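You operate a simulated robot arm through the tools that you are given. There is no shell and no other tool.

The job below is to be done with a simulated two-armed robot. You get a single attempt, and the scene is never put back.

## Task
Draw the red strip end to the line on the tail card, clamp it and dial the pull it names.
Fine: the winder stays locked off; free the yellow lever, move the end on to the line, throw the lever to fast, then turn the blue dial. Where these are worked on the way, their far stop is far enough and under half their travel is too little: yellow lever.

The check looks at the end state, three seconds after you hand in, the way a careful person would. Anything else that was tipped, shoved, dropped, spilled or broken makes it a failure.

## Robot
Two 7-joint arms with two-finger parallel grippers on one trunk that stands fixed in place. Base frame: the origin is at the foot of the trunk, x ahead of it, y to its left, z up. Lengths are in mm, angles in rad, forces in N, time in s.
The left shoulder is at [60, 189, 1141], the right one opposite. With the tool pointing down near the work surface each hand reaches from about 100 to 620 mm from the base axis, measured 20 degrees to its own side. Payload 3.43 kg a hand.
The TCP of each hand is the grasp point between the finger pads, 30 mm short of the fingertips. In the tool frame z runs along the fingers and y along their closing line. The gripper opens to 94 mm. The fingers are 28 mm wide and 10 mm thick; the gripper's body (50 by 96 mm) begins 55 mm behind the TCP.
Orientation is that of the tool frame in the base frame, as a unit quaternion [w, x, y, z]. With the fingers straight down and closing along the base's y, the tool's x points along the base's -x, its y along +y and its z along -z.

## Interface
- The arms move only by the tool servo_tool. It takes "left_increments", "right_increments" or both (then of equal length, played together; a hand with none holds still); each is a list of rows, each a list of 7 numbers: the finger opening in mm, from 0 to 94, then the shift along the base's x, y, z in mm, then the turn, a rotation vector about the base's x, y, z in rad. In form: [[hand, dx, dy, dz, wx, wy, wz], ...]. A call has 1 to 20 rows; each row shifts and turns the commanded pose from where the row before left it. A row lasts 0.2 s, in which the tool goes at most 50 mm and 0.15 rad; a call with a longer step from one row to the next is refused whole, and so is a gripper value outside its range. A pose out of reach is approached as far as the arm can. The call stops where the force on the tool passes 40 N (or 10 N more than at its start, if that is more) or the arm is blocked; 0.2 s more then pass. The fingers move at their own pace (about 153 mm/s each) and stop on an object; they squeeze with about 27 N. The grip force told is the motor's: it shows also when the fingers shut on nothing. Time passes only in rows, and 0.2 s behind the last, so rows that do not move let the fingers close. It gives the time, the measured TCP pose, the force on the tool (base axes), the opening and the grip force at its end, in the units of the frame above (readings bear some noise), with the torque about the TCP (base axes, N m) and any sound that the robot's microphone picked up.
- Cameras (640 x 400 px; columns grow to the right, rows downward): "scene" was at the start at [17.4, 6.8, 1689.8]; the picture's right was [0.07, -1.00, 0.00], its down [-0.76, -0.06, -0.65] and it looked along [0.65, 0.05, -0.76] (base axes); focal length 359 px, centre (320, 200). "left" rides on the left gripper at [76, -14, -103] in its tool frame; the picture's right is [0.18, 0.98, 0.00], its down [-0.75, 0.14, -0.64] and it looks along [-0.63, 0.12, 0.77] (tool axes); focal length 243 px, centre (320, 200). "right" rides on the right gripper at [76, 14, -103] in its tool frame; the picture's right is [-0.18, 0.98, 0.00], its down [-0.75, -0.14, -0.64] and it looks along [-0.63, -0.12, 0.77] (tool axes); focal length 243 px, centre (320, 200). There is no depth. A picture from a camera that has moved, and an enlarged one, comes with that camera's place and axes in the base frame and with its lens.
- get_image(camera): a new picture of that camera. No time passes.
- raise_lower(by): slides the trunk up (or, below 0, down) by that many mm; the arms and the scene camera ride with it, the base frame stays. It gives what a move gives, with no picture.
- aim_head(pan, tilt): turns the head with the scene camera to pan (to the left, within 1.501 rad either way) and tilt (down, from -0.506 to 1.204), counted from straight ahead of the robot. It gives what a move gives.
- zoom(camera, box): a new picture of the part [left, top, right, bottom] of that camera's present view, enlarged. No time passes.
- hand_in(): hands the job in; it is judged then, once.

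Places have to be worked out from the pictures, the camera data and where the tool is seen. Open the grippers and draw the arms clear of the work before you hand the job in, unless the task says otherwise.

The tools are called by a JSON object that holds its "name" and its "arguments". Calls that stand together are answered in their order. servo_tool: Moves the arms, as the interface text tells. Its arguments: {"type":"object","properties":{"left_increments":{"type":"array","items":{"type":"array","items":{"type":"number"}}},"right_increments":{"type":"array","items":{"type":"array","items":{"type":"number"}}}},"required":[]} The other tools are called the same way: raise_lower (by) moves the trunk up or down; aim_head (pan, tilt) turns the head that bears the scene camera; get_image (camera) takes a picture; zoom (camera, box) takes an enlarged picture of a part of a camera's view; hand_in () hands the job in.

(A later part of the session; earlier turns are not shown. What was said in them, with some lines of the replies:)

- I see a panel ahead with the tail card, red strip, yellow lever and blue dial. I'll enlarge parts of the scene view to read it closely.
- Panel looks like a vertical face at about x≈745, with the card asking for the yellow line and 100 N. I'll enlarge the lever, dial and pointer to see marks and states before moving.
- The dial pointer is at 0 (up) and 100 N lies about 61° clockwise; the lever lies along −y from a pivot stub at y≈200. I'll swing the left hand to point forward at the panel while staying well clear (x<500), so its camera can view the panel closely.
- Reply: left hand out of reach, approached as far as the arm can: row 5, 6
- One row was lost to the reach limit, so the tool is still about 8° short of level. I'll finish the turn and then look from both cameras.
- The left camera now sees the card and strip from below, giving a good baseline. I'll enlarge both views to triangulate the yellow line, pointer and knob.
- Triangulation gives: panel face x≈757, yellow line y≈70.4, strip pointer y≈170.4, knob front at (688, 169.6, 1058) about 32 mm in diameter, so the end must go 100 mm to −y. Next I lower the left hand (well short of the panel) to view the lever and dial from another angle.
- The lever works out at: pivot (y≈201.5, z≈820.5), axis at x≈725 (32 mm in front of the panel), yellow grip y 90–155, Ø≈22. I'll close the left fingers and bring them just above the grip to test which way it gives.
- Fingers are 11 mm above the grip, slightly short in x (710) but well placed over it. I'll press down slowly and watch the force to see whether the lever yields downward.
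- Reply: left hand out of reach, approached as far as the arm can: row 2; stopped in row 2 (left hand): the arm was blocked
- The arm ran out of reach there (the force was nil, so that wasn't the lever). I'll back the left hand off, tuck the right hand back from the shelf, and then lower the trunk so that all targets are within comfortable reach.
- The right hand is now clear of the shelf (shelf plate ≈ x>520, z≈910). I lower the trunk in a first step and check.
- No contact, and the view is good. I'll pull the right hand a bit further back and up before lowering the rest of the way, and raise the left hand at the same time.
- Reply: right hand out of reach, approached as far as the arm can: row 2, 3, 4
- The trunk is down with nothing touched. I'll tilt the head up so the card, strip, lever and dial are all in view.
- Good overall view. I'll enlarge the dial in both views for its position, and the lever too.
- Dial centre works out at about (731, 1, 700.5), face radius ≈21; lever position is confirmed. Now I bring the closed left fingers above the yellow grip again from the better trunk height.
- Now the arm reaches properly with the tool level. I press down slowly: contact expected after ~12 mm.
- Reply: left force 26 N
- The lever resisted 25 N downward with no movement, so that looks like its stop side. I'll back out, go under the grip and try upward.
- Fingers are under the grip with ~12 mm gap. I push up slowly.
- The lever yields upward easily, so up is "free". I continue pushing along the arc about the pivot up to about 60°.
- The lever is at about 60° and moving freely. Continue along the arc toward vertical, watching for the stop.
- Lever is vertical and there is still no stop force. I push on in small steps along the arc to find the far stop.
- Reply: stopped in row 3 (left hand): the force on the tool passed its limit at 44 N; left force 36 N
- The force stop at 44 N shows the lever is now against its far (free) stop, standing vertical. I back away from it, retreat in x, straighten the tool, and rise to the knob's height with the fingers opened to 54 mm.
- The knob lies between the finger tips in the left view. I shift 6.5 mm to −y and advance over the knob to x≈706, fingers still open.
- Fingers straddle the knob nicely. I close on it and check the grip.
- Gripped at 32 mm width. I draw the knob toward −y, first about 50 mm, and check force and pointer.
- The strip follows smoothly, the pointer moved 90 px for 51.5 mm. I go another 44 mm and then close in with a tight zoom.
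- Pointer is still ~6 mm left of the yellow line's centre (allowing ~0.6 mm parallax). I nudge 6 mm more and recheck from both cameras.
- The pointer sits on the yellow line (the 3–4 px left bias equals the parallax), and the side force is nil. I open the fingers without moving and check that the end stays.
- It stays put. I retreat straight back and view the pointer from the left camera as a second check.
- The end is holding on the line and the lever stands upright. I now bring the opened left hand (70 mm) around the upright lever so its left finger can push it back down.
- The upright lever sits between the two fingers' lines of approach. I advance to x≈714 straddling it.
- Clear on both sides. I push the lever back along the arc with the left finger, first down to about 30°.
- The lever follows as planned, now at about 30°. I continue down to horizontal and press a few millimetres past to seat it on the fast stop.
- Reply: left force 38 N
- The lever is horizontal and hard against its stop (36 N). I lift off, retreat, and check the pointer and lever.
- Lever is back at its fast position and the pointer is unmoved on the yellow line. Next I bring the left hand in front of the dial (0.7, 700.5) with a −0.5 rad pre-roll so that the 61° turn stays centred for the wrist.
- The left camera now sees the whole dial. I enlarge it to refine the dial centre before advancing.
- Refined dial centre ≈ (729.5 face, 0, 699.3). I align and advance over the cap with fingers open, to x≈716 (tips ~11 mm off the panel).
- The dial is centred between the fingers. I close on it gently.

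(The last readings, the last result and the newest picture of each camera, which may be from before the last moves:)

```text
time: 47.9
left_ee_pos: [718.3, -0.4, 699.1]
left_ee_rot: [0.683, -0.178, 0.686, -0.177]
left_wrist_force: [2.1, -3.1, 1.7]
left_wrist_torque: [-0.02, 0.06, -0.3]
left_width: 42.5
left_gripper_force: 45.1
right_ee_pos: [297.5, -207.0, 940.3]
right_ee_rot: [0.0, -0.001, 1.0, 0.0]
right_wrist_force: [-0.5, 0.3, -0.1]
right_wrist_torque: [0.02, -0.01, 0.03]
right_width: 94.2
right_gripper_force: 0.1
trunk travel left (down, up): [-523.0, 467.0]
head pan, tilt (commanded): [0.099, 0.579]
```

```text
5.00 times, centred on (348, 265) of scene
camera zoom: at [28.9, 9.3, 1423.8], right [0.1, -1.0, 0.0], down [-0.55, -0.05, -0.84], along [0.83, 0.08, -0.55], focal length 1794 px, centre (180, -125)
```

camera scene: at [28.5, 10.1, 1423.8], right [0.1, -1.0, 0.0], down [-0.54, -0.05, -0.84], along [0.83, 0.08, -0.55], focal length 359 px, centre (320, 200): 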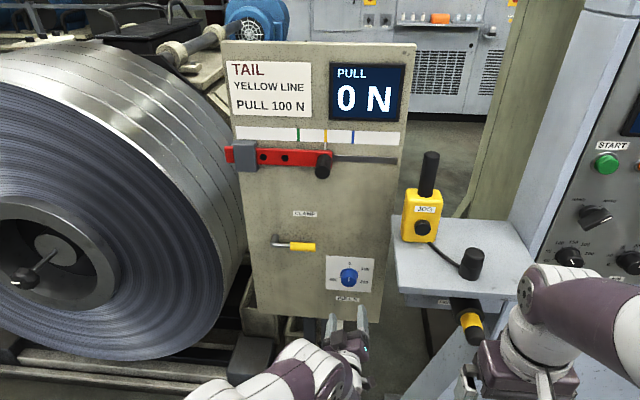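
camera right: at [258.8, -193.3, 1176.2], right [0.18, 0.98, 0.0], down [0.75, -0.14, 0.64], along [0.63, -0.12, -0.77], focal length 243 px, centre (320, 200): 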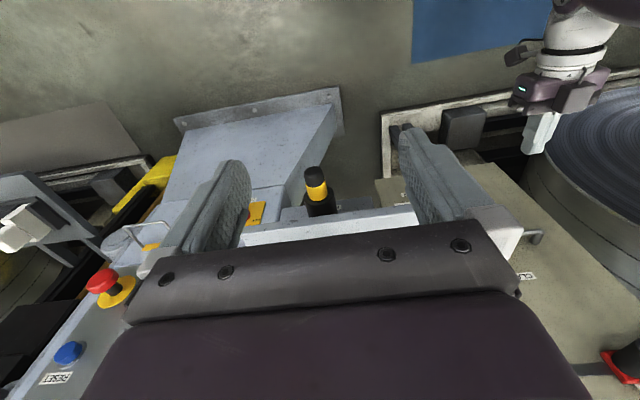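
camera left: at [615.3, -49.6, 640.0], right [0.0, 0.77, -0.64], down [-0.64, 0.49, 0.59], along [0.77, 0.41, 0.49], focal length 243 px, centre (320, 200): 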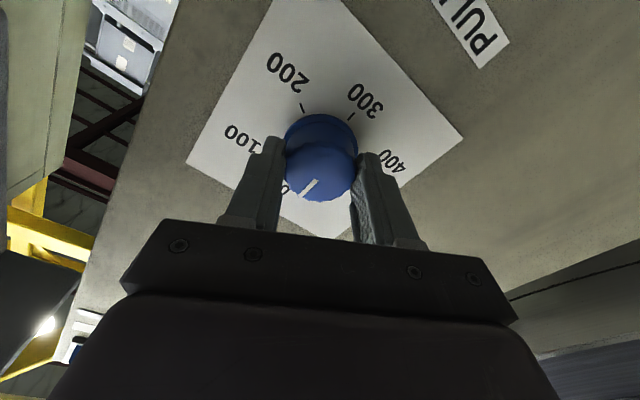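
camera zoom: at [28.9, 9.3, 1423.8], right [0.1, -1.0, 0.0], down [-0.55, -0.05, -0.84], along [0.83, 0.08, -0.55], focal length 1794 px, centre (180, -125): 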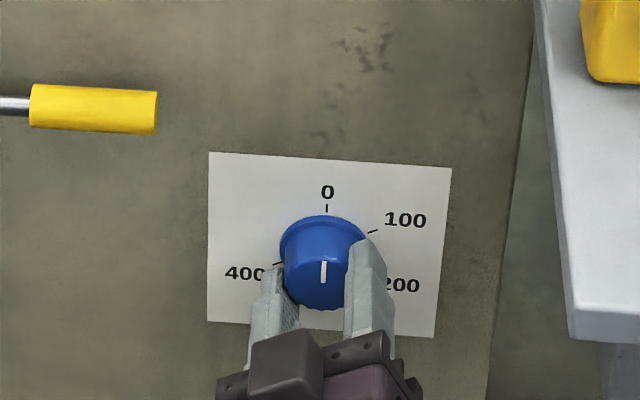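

Gripped at 42.5 mm. I turn clockwise (+wx) by 0.5 rad and check the dial and the PULL display.

{"name": "servo_tool", "arguments": {"left_increments": [[36, 0, 0, 0, 0.1, 0, 0], [36, 0, 0, 0, 0.1, 0, 0], [36, 0, 0, 0, 0.1, 0, 0], [36, 0, 0, 0, 0.1, 0, 0], [36, 0, 0, 0, 0.1, 0, 0], [36, 0, 0, 0, 0, 0, 0]]}}

{"name": "zoom", "arguments": {"camera": "scene", "box": [216, 35, 424, 165]}}

{"name": "zoom", "arguments": {"camera": "scene", "box": [316, 245, 380, 285]}}

```text
time: 49.3
left_ee_pos: [718.0, 0.4, 698.4]
left_ee_rot: [0.705, -0.003, 0.709, -0.001]
left_wrist_force: [9.4, -9.0, -0.6]
left_wrist_torque: [0.01, -0.58, -0.17]
left_width: 42.3
left_gripper_force: 45.3
right_ee_pos: [298.3, -207.4, 939.4]
right_ee_rot: [-0.001, -0.001, 1.0, 0.0]
right_wrist_force: [0.8, -0.1, -0.2]
right_wrist_torque: [-0.02, 0.02, 0.0]
right_width: 93.9
right_gripper_force: 0.1
trunk travel left (down, up): [-523.0, 467.0]
head pan, tilt (commanded): [0.099, 0.579]
```

```text
3.08 times, centred on (320, 100) of scene
camera zoom: at [30.2, 8.7, 1423.7], right [0.1, -1.0, 0.0], down [-0.55, -0.05, -0.84], along [0.83, 0.08, -0.55], focal length 1104 px, centre (320, 508)
```

zoom: 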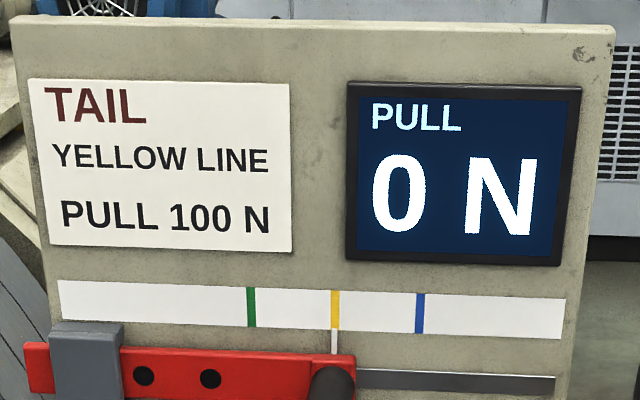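

```text
10.00 times, centred on (348, 265) of scene
camera zoom: at [30.2, 8.7, 1423.7], right [0.1, -1.0, 0.0], down [-0.55, -0.05, -0.84], along [0.83, 0.08, -0.55], focal length 3588 px, centre (40, -450)
```

zoom: 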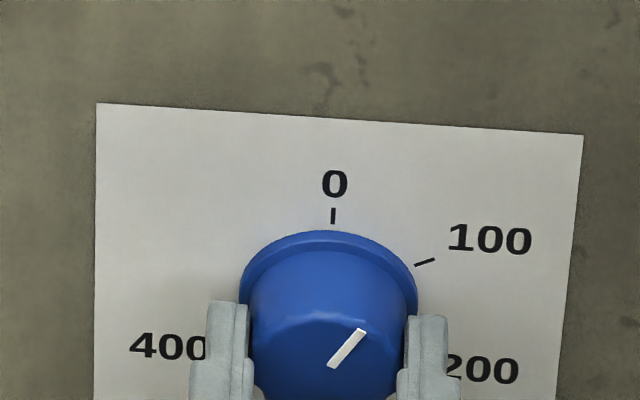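

The dial has turned about 29° and follows the hand without slip; the marks are spaced 60° apart. I turn a further 0.5 rad and recheck.

{"name": "servo_tool", "arguments": {"left_increments": [[36, 0, 0, 0, 0.1, 0, 0], [36, 0, 0, 0, 0.1, 0, 0], [36, 0, 0, 0, 0.1, 0, 0], [36, 0, 0, 0, 0.1, 0, 0], [36, 0, 0, 0, 0.1, 0, 0], [36, 0, 0, 0, 0, 0, 0]]}}

{"name": "zoom", "arguments": {"camera": "scene", "box": [216, 35, 424, 165]}}

{"name": "zoom", "arguments": {"camera": "scene", "box": [316, 245, 380, 285]}}

```text
time: 50.7
left_ee_pos: [717.4, -0.9, 699.6]
left_ee_rot: [0.684, 0.173, 0.687, 0.174]
left_wrist_force: [16.9, -8.1, 2.6]
left_wrist_torque: [0.0, -0.14, -0.2]
left_width: 42.6
left_gripper_force: 45.5
right_ee_pos: [298.7, -207.3, 939.4]
right_ee_rot: [-0.001, -0.001, 1.0, 0.001]
right_wrist_force: [0.3, 1.1, 0.2]
right_wrist_torque: [-0.01, 0.0, 0.01]
right_width: 94.0
right_gripper_force: 0.2
trunk travel left (down, up): [-523.0, 467.0]
head pan, tilt (commanded): [0.099, 0.579]
```

```text
3.08 times, centred on (320, 100) of scene
camera zoom: at [30.7, 8.8, 1423.7], right [0.1, -1.0, 0.0], down [-0.55, -0.05, -0.84], along [0.83, 0.08, -0.55], focal length 1104 px, centre (320, 508)
```

zoom: 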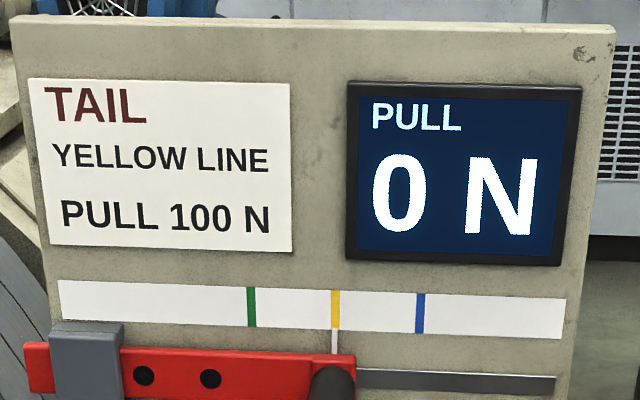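

```text
10.00 times, centred on (348, 265) of scene
camera zoom: at [30.7, 8.8, 1423.7], right [0.1, -1.0, 0.0], down [-0.55, -0.05, -0.84], along [0.83, 0.08, -0.55], focal length 3588 px, centre (40, -450)
```

zoom: 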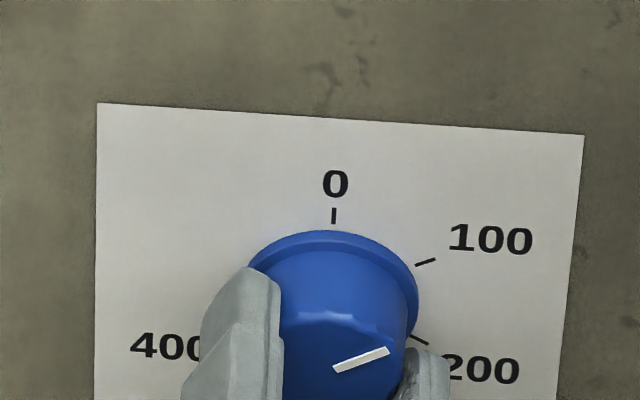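

The pointer is close to the 100 tick; the display still reads 0 N. I look with the left camera to compare pointer and tick precisely.

{"name": "get_image", "arguments": {"camera": "left"}}

{"name": "zoom", "arguments": {"camera": "left", "box": [256, 90, 400, 180]}}

```text
taken
camera left: at [615.2, 23.7, 625.6], right [0.0, 0.95, 0.3], down [-0.64, -0.24, 0.73], along [0.77, -0.19, 0.61], focal length 243 px, centre (320, 200)
```

left: 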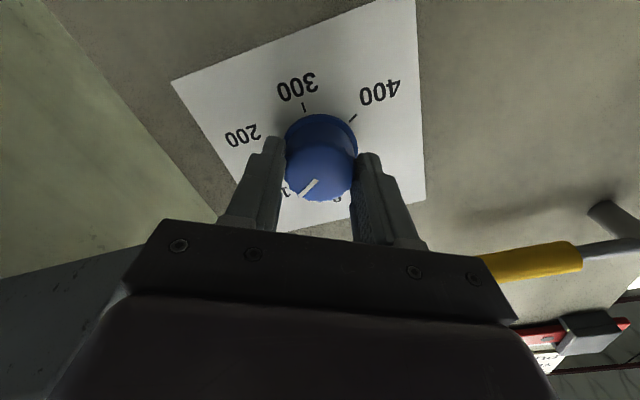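

```text
4.44 times, centred on (328, 135) of left
camera zoom: at [615.2, 23.7, 625.6], right [0.0, 0.95, 0.3], down [-0.64, -0.24, 0.73], along [0.77, -0.19, 0.61], focal length 1078 px, centre (284, 489)
```

zoom: 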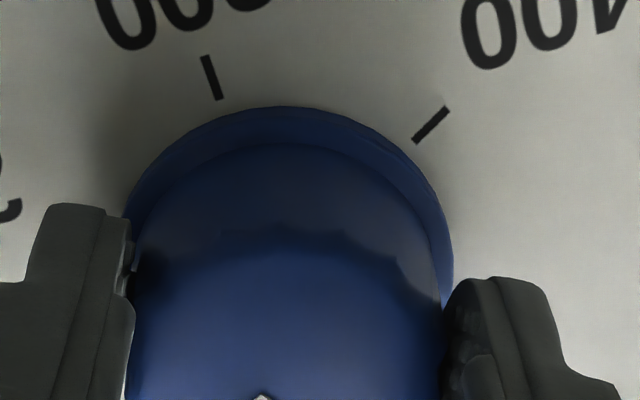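

I add a small 0.04 rad, hold still briefly to let things settle, and recheck pointer and display.

{"name": "servo_tool", "arguments": {"left_increments": [[36, 0, 0, 0, 0.04, 0, 0], [36, 0, 0, 0, 0, 0, 0], [36, 0, 0, 0, 0, 0, 0], [36, 0, 0, 0, 0, 0, 0], [36, 0, 0, 0, 0, 0, 0]]}}

{"name": "zoom", "arguments": {"camera": "scene", "box": [216, 35, 424, 165]}}

{"name": "zoom", "arguments": {"camera": "scene", "box": [328, 250, 376, 280]}}

```text
time: 51.9
left_ee_pos: [718.1, 0.4, 700.5]
left_ee_rot: [0.681, 0.186, 0.683, 0.188]
left_wrist_force: [18.8, -7.9, 6.2]
left_wrist_torque: [-0.01, -0.32, -0.33]
left_width: 42.3
left_gripper_force: 45.0
right_ee_pos: [300.0, -208.9, 939.8]
right_ee_rot: [0.0, -0.001, 1.0, 0.0]
right_wrist_force: [1.2, 1.1, -0.2]
right_wrist_torque: [-0.02, 0.0, 0.03]
right_width: 94.3
right_gripper_force: 0.0
trunk travel left (down, up): [-523.0, 467.0]
head pan, tilt (commanded): [0.099, 0.579]
```

```text
3.08 times, centred on (320, 100) of scene
camera zoom: at [30.3, 8.8, 1423.8], right [0.1, -1.0, 0.0], down [-0.55, -0.05, -0.84], along [0.83, 0.08, -0.55], focal length 1104 px, centre (320, 508)
```

zoom: 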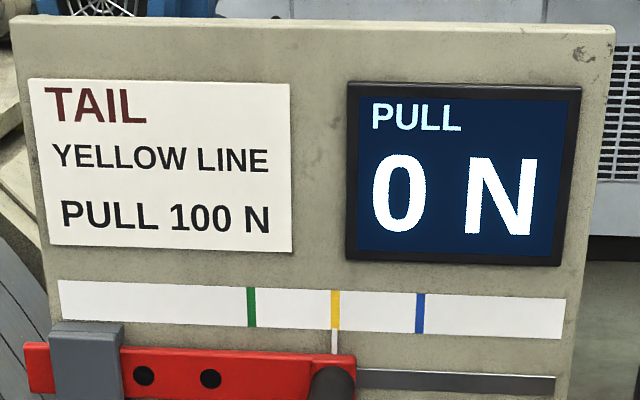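

```text
13.33 times, centred on (352, 265) of scene
camera zoom: at [30.3, 8.8, 1423.8], right [0.1, -1.0, 0.0], down [-0.55, -0.05, -0.84], along [0.83, 0.08, -0.55], focal length 4784 px, centre (-107, -667)
```

zoom: 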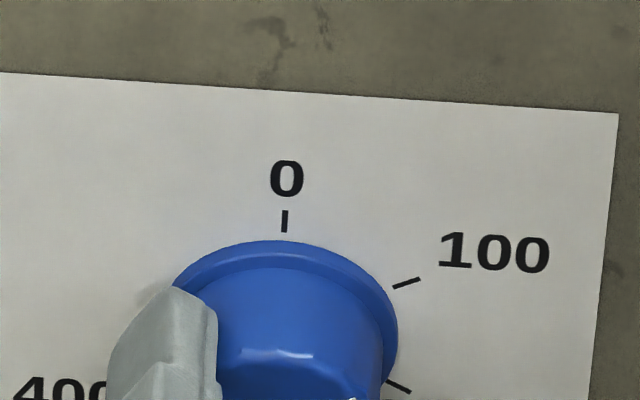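

The display has not changed. I release the dial without disturbing it and back away to read pointer and display unobstructed.

{"name": "servo_tool", "arguments": {"left_increments": [[70, 0, 0, 0, 0, 0, 0], [70, 0, 0, 0, 0, 0, 0], [70, -15, 0, 0, 0, 0, 0], [70, -30, 0, 0, 0, 0, 0], [70, -35, 0, 0, 0, 0, 0], [70, -35, 0, 0, 0, 0, 0], [70, 0, 0, 0, 0, 0, 0]]}}

{"name": "get_image", "arguments": {"camera": "scene"}}

{"name": "zoom", "arguments": {"camera": "scene", "box": [316, 245, 380, 285]}}

{"name": "zoom", "arguments": {"camera": "left", "box": [240, 40, 400, 140]}}

```text
time: 53.5
left_ee_pos: [602.1, 0.5, 698.6]
left_ee_rot: [0.681, 0.186, 0.683, 0.188]
left_wrist_force: [0.0, -0.2, -0.1]
left_wrist_torque: [0.01, -0.01, -0.02]
left_width: 69.9
left_gripper_force: 0.1
right_ee_pos: [298.2, -206.8, 939.8]
right_ee_rot: [0.0, -0.002, 1.0, 0.0]
right_wrist_force: [0.5, -0.1, 0.6]
right_wrist_torque: [-0.03, -0.01, 0.0]
right_width: 94.1
right_gripper_force: 0.0
trunk travel left (down, up): [-523.0, 467.0]
head pan, tilt (commanded): [0.099, 0.579]
```

```text
taken
camera scene: at [29.2, 9.9, 1423.7], right [0.1, -1.0, 0.0], down [-0.55, -0.05, -0.84], along [0.83, 0.08, -0.55], focal length 359 px, centre (320, 200)
```

scene: 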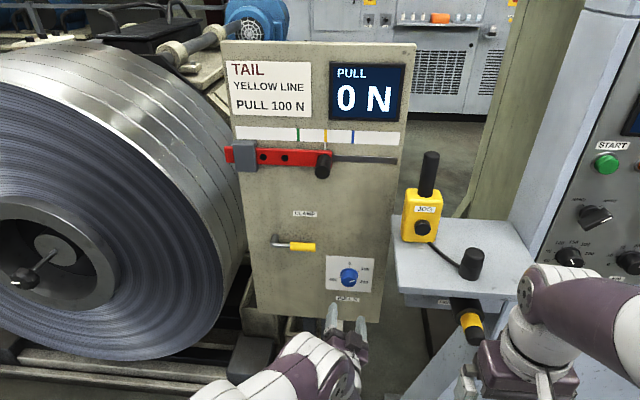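

```text
10.00 times, centred on (348, 265) of scene
camera zoom: at [29.2, 9.9, 1423.7], right [0.1, -1.0, 0.0], down [-0.55, -0.05, -0.84], along [0.83, 0.08, -0.55], focal length 3588 px, centre (40, -450)
```

zoom: 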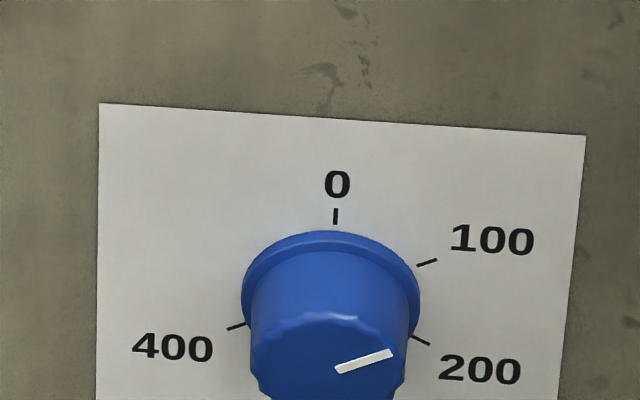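

```text
4.00 times, centred on (320, 90) of left
camera zoom: at [500.3, 27.6, 626.8], right [0.0, 0.94, 0.34], down [-0.64, -0.26, 0.72], along [0.77, -0.22, 0.6], focal length 970 px, centre (320, 640)
```

zoom: 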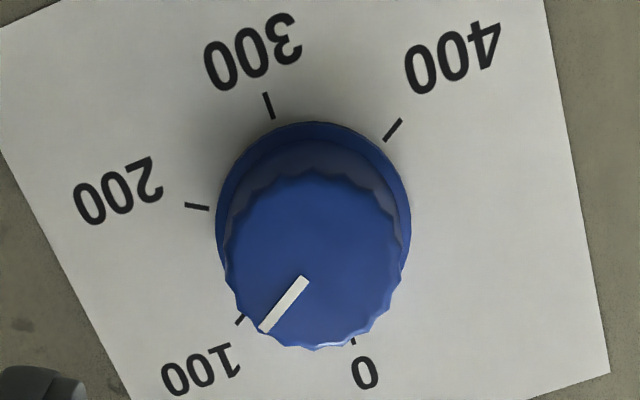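

By geometry the dial pointer is at 60.0°, right on 100, yet the display still reads 0 N. I let four seconds pass without motion to see whether the reading catches up.

{"name": "servo_tool", "arguments": {"left_increments": [[70, 0, 0, 0, 0, 0, 0], [70, 0, 0, 0, 0, 0, 0], [70, 0, 0, 0, 0, 0, 0], [70, 0, 0, 0, 0, 0, 0], [70, 0, 0, 0, 0, 0, 0], [70, 0, 0, 0, 0, 0, 0], [70, 0, 0, 0, 0, 0, 0], [70, 0, 0, 0, 0, 0, 0], [70, 0, 0, 0, 0, 0, 0], [70, 0, 0, 0, 0, 0, 0], [70, 0, 0, 0, 0, 0, 0], [70, 0, 0, 0, 0, 0, 0], [70, 0, 0, 0, 0, 0, 0], [70, 0, 0, 0, 0, 0, 0], [70, 0, 0, 0, 0, 0, 0], [70, 0, 0, 0, 0, 0, 0], [70, 0, 0, 0, 0, 0, 0], [70, 0, 0, 0, 0, 0, 0], [70, 0, 0, 0, 0, 0, 0], [70, 0, 0, 0, 0, 0, 0]]}}

{"name": "zoom", "arguments": {"camera": "scene", "box": [216, 35, 424, 165]}}

{"name": "zoom", "arguments": {"camera": "scene", "box": [306, 124, 346, 149]}}

{"name": "zoom", "arguments": {"camera": "scene", "box": [260, 225, 340, 275]}}

```text
time: 57.7
left_ee_pos: [602.6, 0.8, 699.9]
left_ee_rot: [0.681, 0.186, 0.683, 0.187]
left_wrist_force: [-0.5, 0.2, -0.1]
left_wrist_torque: [0.03, -0.02, 0.0]
left_width: 69.9
left_gripper_force: 0.0
right_ee_pos: [297.2, -207.4, 939.7]
right_ee_rot: [0.0, -0.001, 1.0, 0.0]
right_wrist_force: [0.1, -1.3, 0.4]
right_wrist_torque: [-0.01, 0.0, 0.01]
right_width: 94.0
right_gripper_force: 0.1
trunk travel left (down, up): [-523.0, 467.0]
head pan, tilt (commanded): [0.099, 0.579]
```

```text
3.08 times, centred on (320, 100) of scene
camera zoom: at [28.8, 9.9, 1423.8], right [0.1, -1.0, 0.0], down [-0.54, -0.05, -0.84], along [0.83, 0.08, -0.55], focal length 1104 px, centre (320, 508)
```

zoom: 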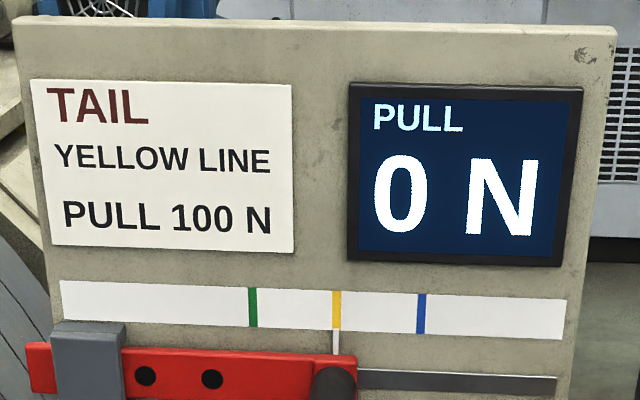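

```text
16.00 times, centred on (326, 136) of scene
camera zoom: at [28.8, 9.9, 1423.8], right [0.1, -1.0, 0.0], down [-0.54, -0.05, -0.84], along [0.83, 0.08, -0.55], focal length 5741 px, centre (224, 1216)
```

zoom: 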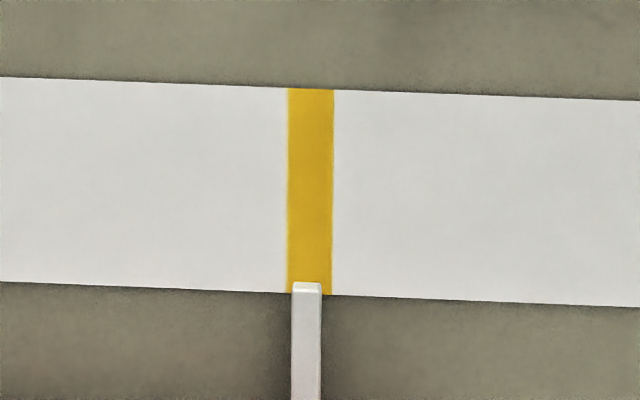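

```text
8.00 times, centred on (300, 250) of scene
camera zoom: at [28.8, 9.9, 1423.8], right [0.1, -1.0, 0.0], down [-0.54, -0.05, -0.84], along [0.83, 0.08, -0.55], focal length 2871 px, centre (480, -200)
```

zoom: 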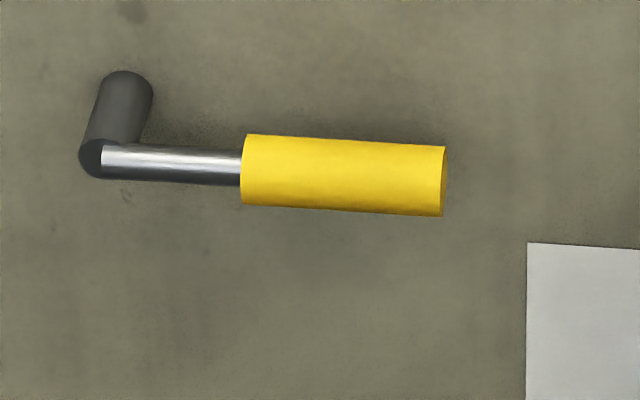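

The end and lever are where they should be, but the display stays at 0 N; that may be natural with the winder locked off. To make sure the clamp really holds with the lever horizontal, I go back to the knob for a very gentle test.

{"name": "servo_tool", "arguments": {"left_increments": [[70, -4, 7, 35, -0.1, 0, 0], [70, -4, 7, 36, -0.1, 0, 0], [70, -4, 7, 36, -0.1, 0, 0], [70, -4, 7, 36, -0.1, 0, 0], [60, -4, 7, 36, -0.1, 0, 0], [54, -4, 7, 36, -0.036, 0, 0], [54, -4, 7, 36, 0, 0, 0], [54, -4, 7, 36, 0, 0, 0], [54, 0, 7, 36, 0, 0, 0], [54, 0, 6.1, 35, 0, 0, 0], [54, 0, 0, 0, 0, 0, 0]]}}

{"name": "get_image", "arguments": {"camera": "left"}}

{"name": "get_image", "arguments": {"camera": "scene"}}

```text
time: 60.1
left_ee_pos: [570.9, 69.3, 1058.9]
left_ee_rot: [0.705, -0.003, 0.709, 0.001]
left_wrist_force: [0.6, 0.6, 0.3]
left_wrist_torque: [-0.03, -0.04, -0.02]
left_width: 54.2
left_gripper_force: 0.1
right_ee_pos: [297.4, -206.7, 939.7]
right_ee_rot: [0.0, 0.0, 1.0, 0.0]
right_wrist_force: [0.2, 0.4, -0.7]
right_wrist_torque: [0.04, 0.02, 0.01]
right_width: 94.1
right_gripper_force: 0.1
trunk travel left (down, up): [-523.0, 467.0]
head pan, tilt (commanded): [0.099, 0.579]
```

```text
taken
camera left: at [468.1, 55.1, 982.2], right [0.0, 0.98, -0.19], down [-0.64, 0.14, 0.76], along [0.77, 0.12, 0.63], focal length 243 px, centre (320, 200)
```

left: 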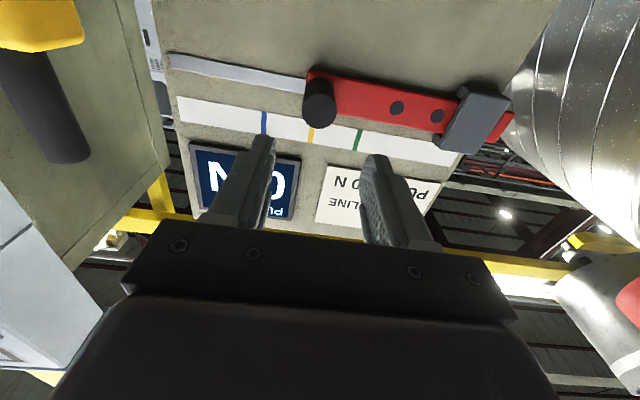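

```text
taken
camera scene: at [29.2, 9.8, 1423.7], right [0.1, -1.0, 0.0], down [-0.55, -0.05, -0.84], along [0.83, 0.08, -0.55], focal length 359 px, centre (320, 200)
```

scene: 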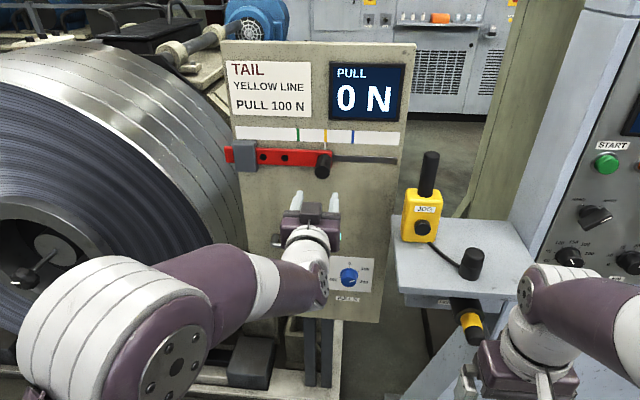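

Aligned with the knob as before. I advance over it and close the fingers softly, then read forces.

{"name": "servo_tool", "arguments": {"left_increments": [[54, 30, 0.3, -0.8, 0, 0, 0], [54, 30, 0, 0, 0, 0, 0], [54, 30, 0, 0, 0, 0, 0], [54, 25, 0, 0, 0, 0, 0], [54, 18, 0, 0, 0, 0, 0], [54, 0, 0, 0, 0, 0, 0], [20, 0, 0, 0, 0, 0, 0], [20, 0, 0, 0, 0, 0, 0], [20, 0, 0, 0, 0, 0, 0]]}}

{"name": "zoom", "arguments": {"camera": "scene", "box": [306, 124, 346, 149]}}

```text
time: 62.1
left_ee_pos: [703.1, 70.3, 1058.0]
left_ee_rot: [0.706, -0.002, 0.709, 0.0]
left_wrist_force: [2.1, -3.3, 0.7]
left_wrist_torque: [-0.03, 0.15, -0.68]
left_width: 31.9
left_gripper_force: 45.2
right_ee_pos: [296.1, -206.6, 941.6]
right_ee_rot: [0.0, -0.001, 1.0, 0.0]
right_wrist_force: [0.3, -0.2, -0.5]
right_wrist_torque: [0.03, 0.02, 0.02]
right_width: 94.0
right_gripper_force: 0.0
trunk travel left (down, up): [-523.0, 467.0]
head pan, tilt (commanded): [0.099, 0.579]
```

```text
16.00 times, centred on (326, 136) of scene
camera zoom: at [29.1, 9.3, 1423.8], right [0.1, -1.0, 0.0], down [-0.55, -0.05, -0.84], along [0.83, 0.08, -0.55], focal length 5741 px, centre (224, 1216)
```

zoom: 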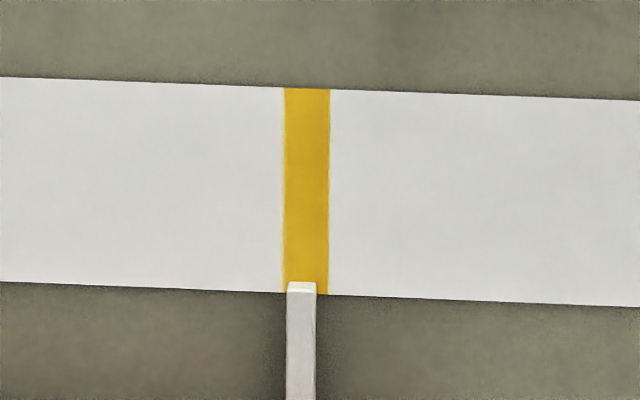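

With the hand slightly off-centre there is already a 3 N reaction, unlike before when it floated freely. I command 3 mm toward −y to see whether the strip holds.

{"name": "servo_tool", "arguments": {"left_increments": [[20, 0, -1.5, 0, 0, 0, 0], [20, 0, -1.5, 0, 0, 0, 0], [20, 0, 0, 0, 0, 0, 0]]}}

{"name": "zoom", "arguments": {"camera": "scene", "box": [306, 124, 346, 149]}}

```text
time: 62.9
left_ee_pos: [703.0, 69.0, 1057.5]
left_ee_rot: [0.706, -0.003, 0.708, 0.0]
left_wrist_force: [4.6, 7.1, 5.7]
left_wrist_torque: [0.39, 0.98, -0.7]
left_width: 32.0
left_gripper_force: 45.2
right_ee_pos: [297.4, -206.0, 940.3]
right_ee_rot: [0.0, -0.001, 1.0, 0.0]
right_wrist_force: [0.6, 0.4, 0.5]
right_wrist_torque: [0.01, -0.01, -0.03]
right_width: 94.1
right_gripper_force: 0.0
trunk travel left (down, up): [-523.0, 467.0]
head pan, tilt (commanded): [0.099, 0.579]
```

```text
16.00 times, centred on (326, 136) of scene
camera zoom: at [29.1, 11.4, 1423.8], right [0.1, -0.99, 0.0], down [-0.55, -0.06, -0.84], along [0.83, 0.08, -0.55], focal length 5741 px, centre (224, 1216)
```

zoom: 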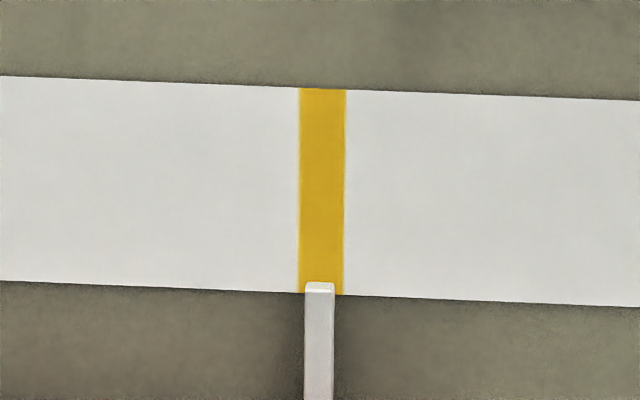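

The force rose 10 N while the pointer barely shifted relative to the line, so the strip is firmly clamped: horizontal is "fast". I undo the nudge, release and check the pointer again.

{"name": "servo_tool", "arguments": {"left_increments": [[20, 0, 1.3, 0, 0, 0, 0], [20, 0, 0.7, 0, 0, 0, 0], [20, 0, 0, 0, 0, 0, 0], [54, 0, 0, 0, 0, 0, 0], [54, 0, 0, 0, 0, 0, 0], [54, 0, 0, 0, 0, 0, 0]]}}

{"name": "zoom", "arguments": {"camera": "scene", "box": [306, 124, 346, 149]}}

```text
time: 64.3
left_ee_pos: [704.2, 70.7, 1056.2]
left_ee_rot: [0.705, -0.003, 0.709, 0.001]
left_wrist_force: [0.2, -0.4, -0.6]
left_wrist_torque: [0.01, 0.0, 0.02]
left_width: 53.8
left_gripper_force: 0.0
right_ee_pos: [296.8, -207.8, 940.0]
right_ee_rot: [0.0, 0.0, 1.0, 0.0]
right_wrist_force: [0.3, 1.2, -0.6]
right_wrist_torque: [-0.02, -0.04, -0.02]
right_width: 93.9
right_gripper_force: 0.1
trunk travel left (down, up): [-523.0, 467.0]
head pan, tilt (commanded): [0.099, 0.579]
```

```text
16.00 times, centred on (326, 136) of scene
camera zoom: at [28.7, 9.9, 1423.8], right [0.1, -1.0, 0.0], down [-0.54, -0.05, -0.84], along [0.83, 0.08, -0.55], focal length 5741 px, centre (224, 1216)
```

zoom: 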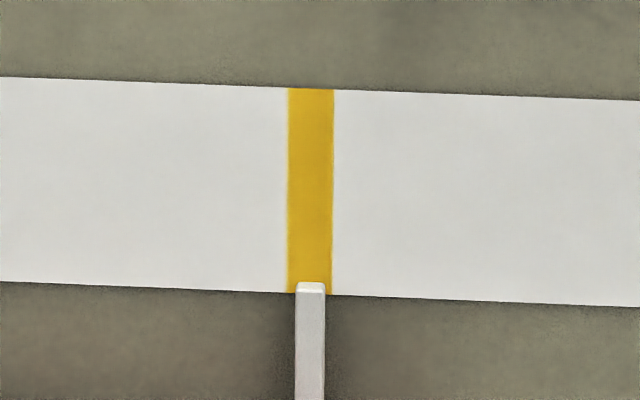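

The pointer is still squarely on the yellow line (shifted at most half a millimetre). I withdraw the left hand, then pan the head to the winder console to see whether anything there explains the 0 N reading.

{"name": "servo_tool", "arguments": {"left_increments": [[54, -20, 0, 0, 0, 0, 0], [54, -30, 0, 0, 0, 0, 0], [54, -35, 0, 0, 0, 0, 0], [54, -35, 0, 0, 0, 0, 0], [54, -35, 0, 0, 0, 0, 0], [54, 0, 0, 0, 0, 0, 0]]}}

{"name": "aim_head", "arguments": {"pan": -0.6, "tilt": 0.4}}

{"name": "get_image", "arguments": {"camera": "scene"}}

```text
time: 65.7
left_ee_pos: [550.4, 68.8, 1054.7]
left_ee_rot: [0.705, -0.002, 0.709, 0.001]
left_wrist_force: [0.6, 0.5, 0.4]
left_wrist_torque: [0.0, -0.02, 0.02]
left_width: 54.2
left_gripper_force: 0.0
right_ee_pos: [298.6, -207.1, 940.3]
right_ee_rot: [0.0, -0.001, 1.0, 0.001]
right_wrist_force: [-0.1, -0.6, -0.1]
right_wrist_torque: [0.0, 0.01, 0.0]
right_width: 94.2
right_gripper_force: 0.1
trunk travel left (down, up): [-523.0, 467.0]
head pan, tilt (commanded): [0.099, 0.579]
```

```text
time: 66.7
left_ee_pos: [549.7, 69.9, 1054.7]
left_ee_rot: [0.705, -0.002, 0.709, 0.0]
left_wrist_force: [-0.4, 0.6, 0.3]
left_wrist_torque: [0.02, 0.01, 0.0]
left_width: 54.0
left_gripper_force: 0.1
right_ee_pos: [296.7, -207.7, 940.4]
right_ee_rot: [0.0, 0.0, 1.0, 0.0]
right_wrist_force: [0.4, 0.8, -0.4]
right_wrist_torque: [0.02, -0.04, -0.02]
right_width: 93.9
right_gripper_force: 0.0
trunk travel left (down, up): [-523.0, 467.0]
head pan, tilt (commanded): [-0.6, 0.4]
```

```text
taken
camera scene: at [16.6, -51.2, 1440.1], right [-0.56, -0.83, 0.0], down [-0.32, 0.22, -0.92], along [0.76, -0.52, -0.39], focal length 359 px, centre (320, 200)
```

scene: 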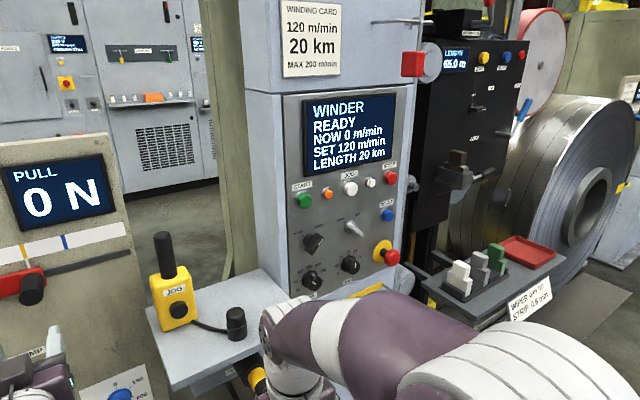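

The winder console only says READY and is left alone, so a 0 N pull reading fits with a winder that is locked off. I draw the left arm well clear with the gripper open and re-aim the head for a final inspection.

{"name": "servo_tool", "arguments": {"left_increments": [[94, -20, 15, -5, 0, 0, 0], [94, -20, 20, -5, 0, 0, 0], [94, -20, 20, -5, 0, 0, 0], [94, -20, 20, -5, 0, 0, 0], [94, -20, 20, -5, 0, 0, 0], [94, -20, 20, -5, 0, 0, 0], [94, 0, 0, 0, 0, 0, 0]]}}

{"name": "aim_head", "arguments": {"pan": 0.1, "tilt": 0.58}}

{"name": "get_image", "arguments": {"camera": "scene"}}

{"name": "zoom", "arguments": {"camera": "scene", "box": [316, 245, 380, 285]}}

{"name": "zoom", "arguments": {"camera": "scene", "box": [306, 124, 346, 149]}}

{"name": "get_image", "arguments": {"camera": "left"}}

```text
time: 68.3
left_ee_pos: [427.2, 184.5, 1026.5]
left_ee_rot: [0.706, -0.002, 0.709, 0.0]
left_wrist_force: [-0.3, 0.7, 0.9]
left_wrist_torque: [-0.02, 0.05, -0.03]
left_width: 94.1
left_gripper_force: 0.0
right_ee_pos: [297.5, -207.1, 940.6]
right_ee_rot: [0.0, -0.001, 1.0, 0.001]
right_wrist_force: [-0.9, 0.1, -1.8]
right_wrist_torque: [-0.01, -0.01, -0.02]
right_width: 93.8
right_gripper_force: 0.0
trunk travel left (down, up): [-523.0, 467.0]
head pan, tilt (commanded): [-0.6, 0.4]
```

```text
time: 69.4
left_ee_pos: [428.3, 184.2, 1026.8]
left_ee_rot: [0.705, -0.002, 0.709, 0.0]
left_wrist_force: [1.0, 0.3, 0.8]
left_wrist_torque: [-0.01, -0.02, 0.02]
left_width: 93.8
left_gripper_force: 0.0
right_ee_pos: [296.8, -207.8, 938.8]
right_ee_rot: [0.0, -0.001, 1.0, 0.0]
right_wrist_force: [0.5, -0.5, -0.3]
right_wrist_torque: [-0.01, -0.04, 0.02]
right_width: 94.0
right_gripper_force: 0.1
trunk travel left (down, up): [-523.0, 467.0]
head pan, tilt (commanded): [0.099, 0.579]
```

```text
taken
camera scene: at [28.7, 9.9, 1423.8], right [0.1, -1.0, 0.0], down [-0.54, -0.05, -0.84], along [0.83, 0.08, -0.55], focal length 359 px, centre (320, 200)
```

scene: 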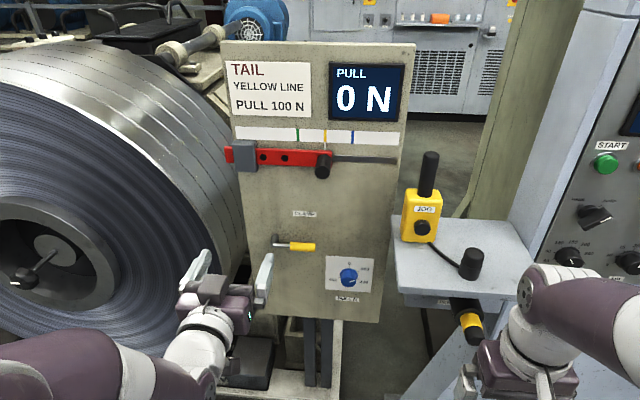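

```text
10.00 times, centred on (348, 265) of scene
camera zoom: at [28.7, 9.9, 1423.8], right [0.1, -1.0, 0.0], down [-0.54, -0.05, -0.84], along [0.83, 0.08, -0.55], focal length 3588 px, centre (40, -450)
```

zoom: 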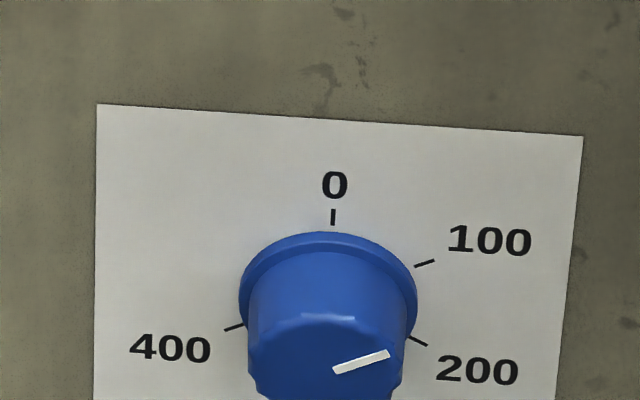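

```text
16.00 times, centred on (326, 136) of scene
camera zoom: at [28.7, 9.9, 1423.8], right [0.1, -1.0, 0.0], down [-0.54, -0.05, -0.84], along [0.83, 0.08, -0.55], focal length 5741 px, centre (224, 1216)
```

zoom: 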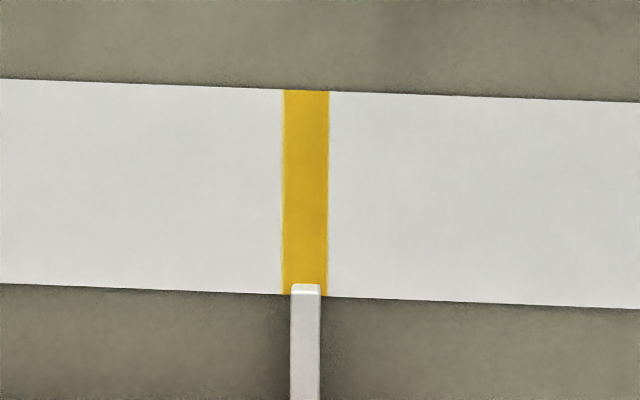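

```text
taken
camera left: at [325.3, 169.6, 950.2], right [0.0, 0.98, -0.19], down [-0.64, 0.14, 0.76], along [0.77, 0.12, 0.63], focal length 243 px, centre (320, 200)
```

left: 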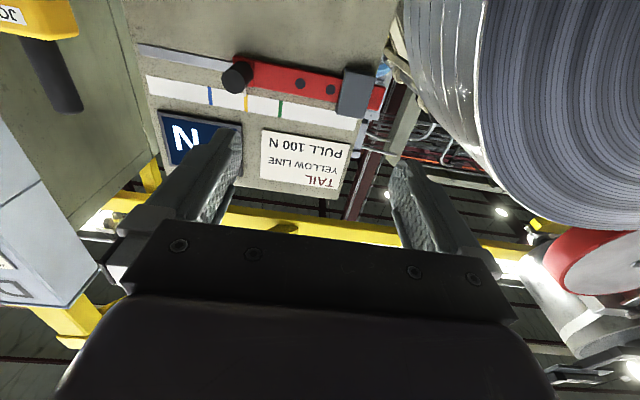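

Final view: the pointer is centred on the yellow line, the yellow lever is down on its fast stop (the strip held when I nudged it), and the dial points at 100 N. Both grippers are open, both arms are clear and nothing else was disturbed, so I hand the job in.

{"name": "hand_in", "arguments": {}}

```text
The job is handed in.
```

I moved the red strip end to the yellow line, clamped it and set the dial to 100 N. The PULL display, however, still reads 0 N, and I don't know for certain why. I've handed the job in; I don't have a result back.

- **Strip end:** the pointer sits on the yellow line, within about half a millimetre of its centre. It had moved by about that much when I tested the clamp.
- **Yellow lever:** I raised it all the way to its far stop to free the strip, then pushed it back down hard against the fast stop. With the lever down, a gentle pull of about 7 N on the knob met firm resistance; with it up, the strip slid freely.
- **Blue dial:** I turned it 60° clockwise, so the pointer lines up with the 100 mark.
- **PULL display:** it stayed at 0 N throughout, including after a four-second wait. My best guess is that it shows live tension and stays at zero while the winder is off.
- **Everything else:** I left the winder alone and saw nothing else disturbed. Both grippers are open and both arms are clear of the panel. The trunk is 290 mm lower than it started, which the left arm needed to reach the panel.
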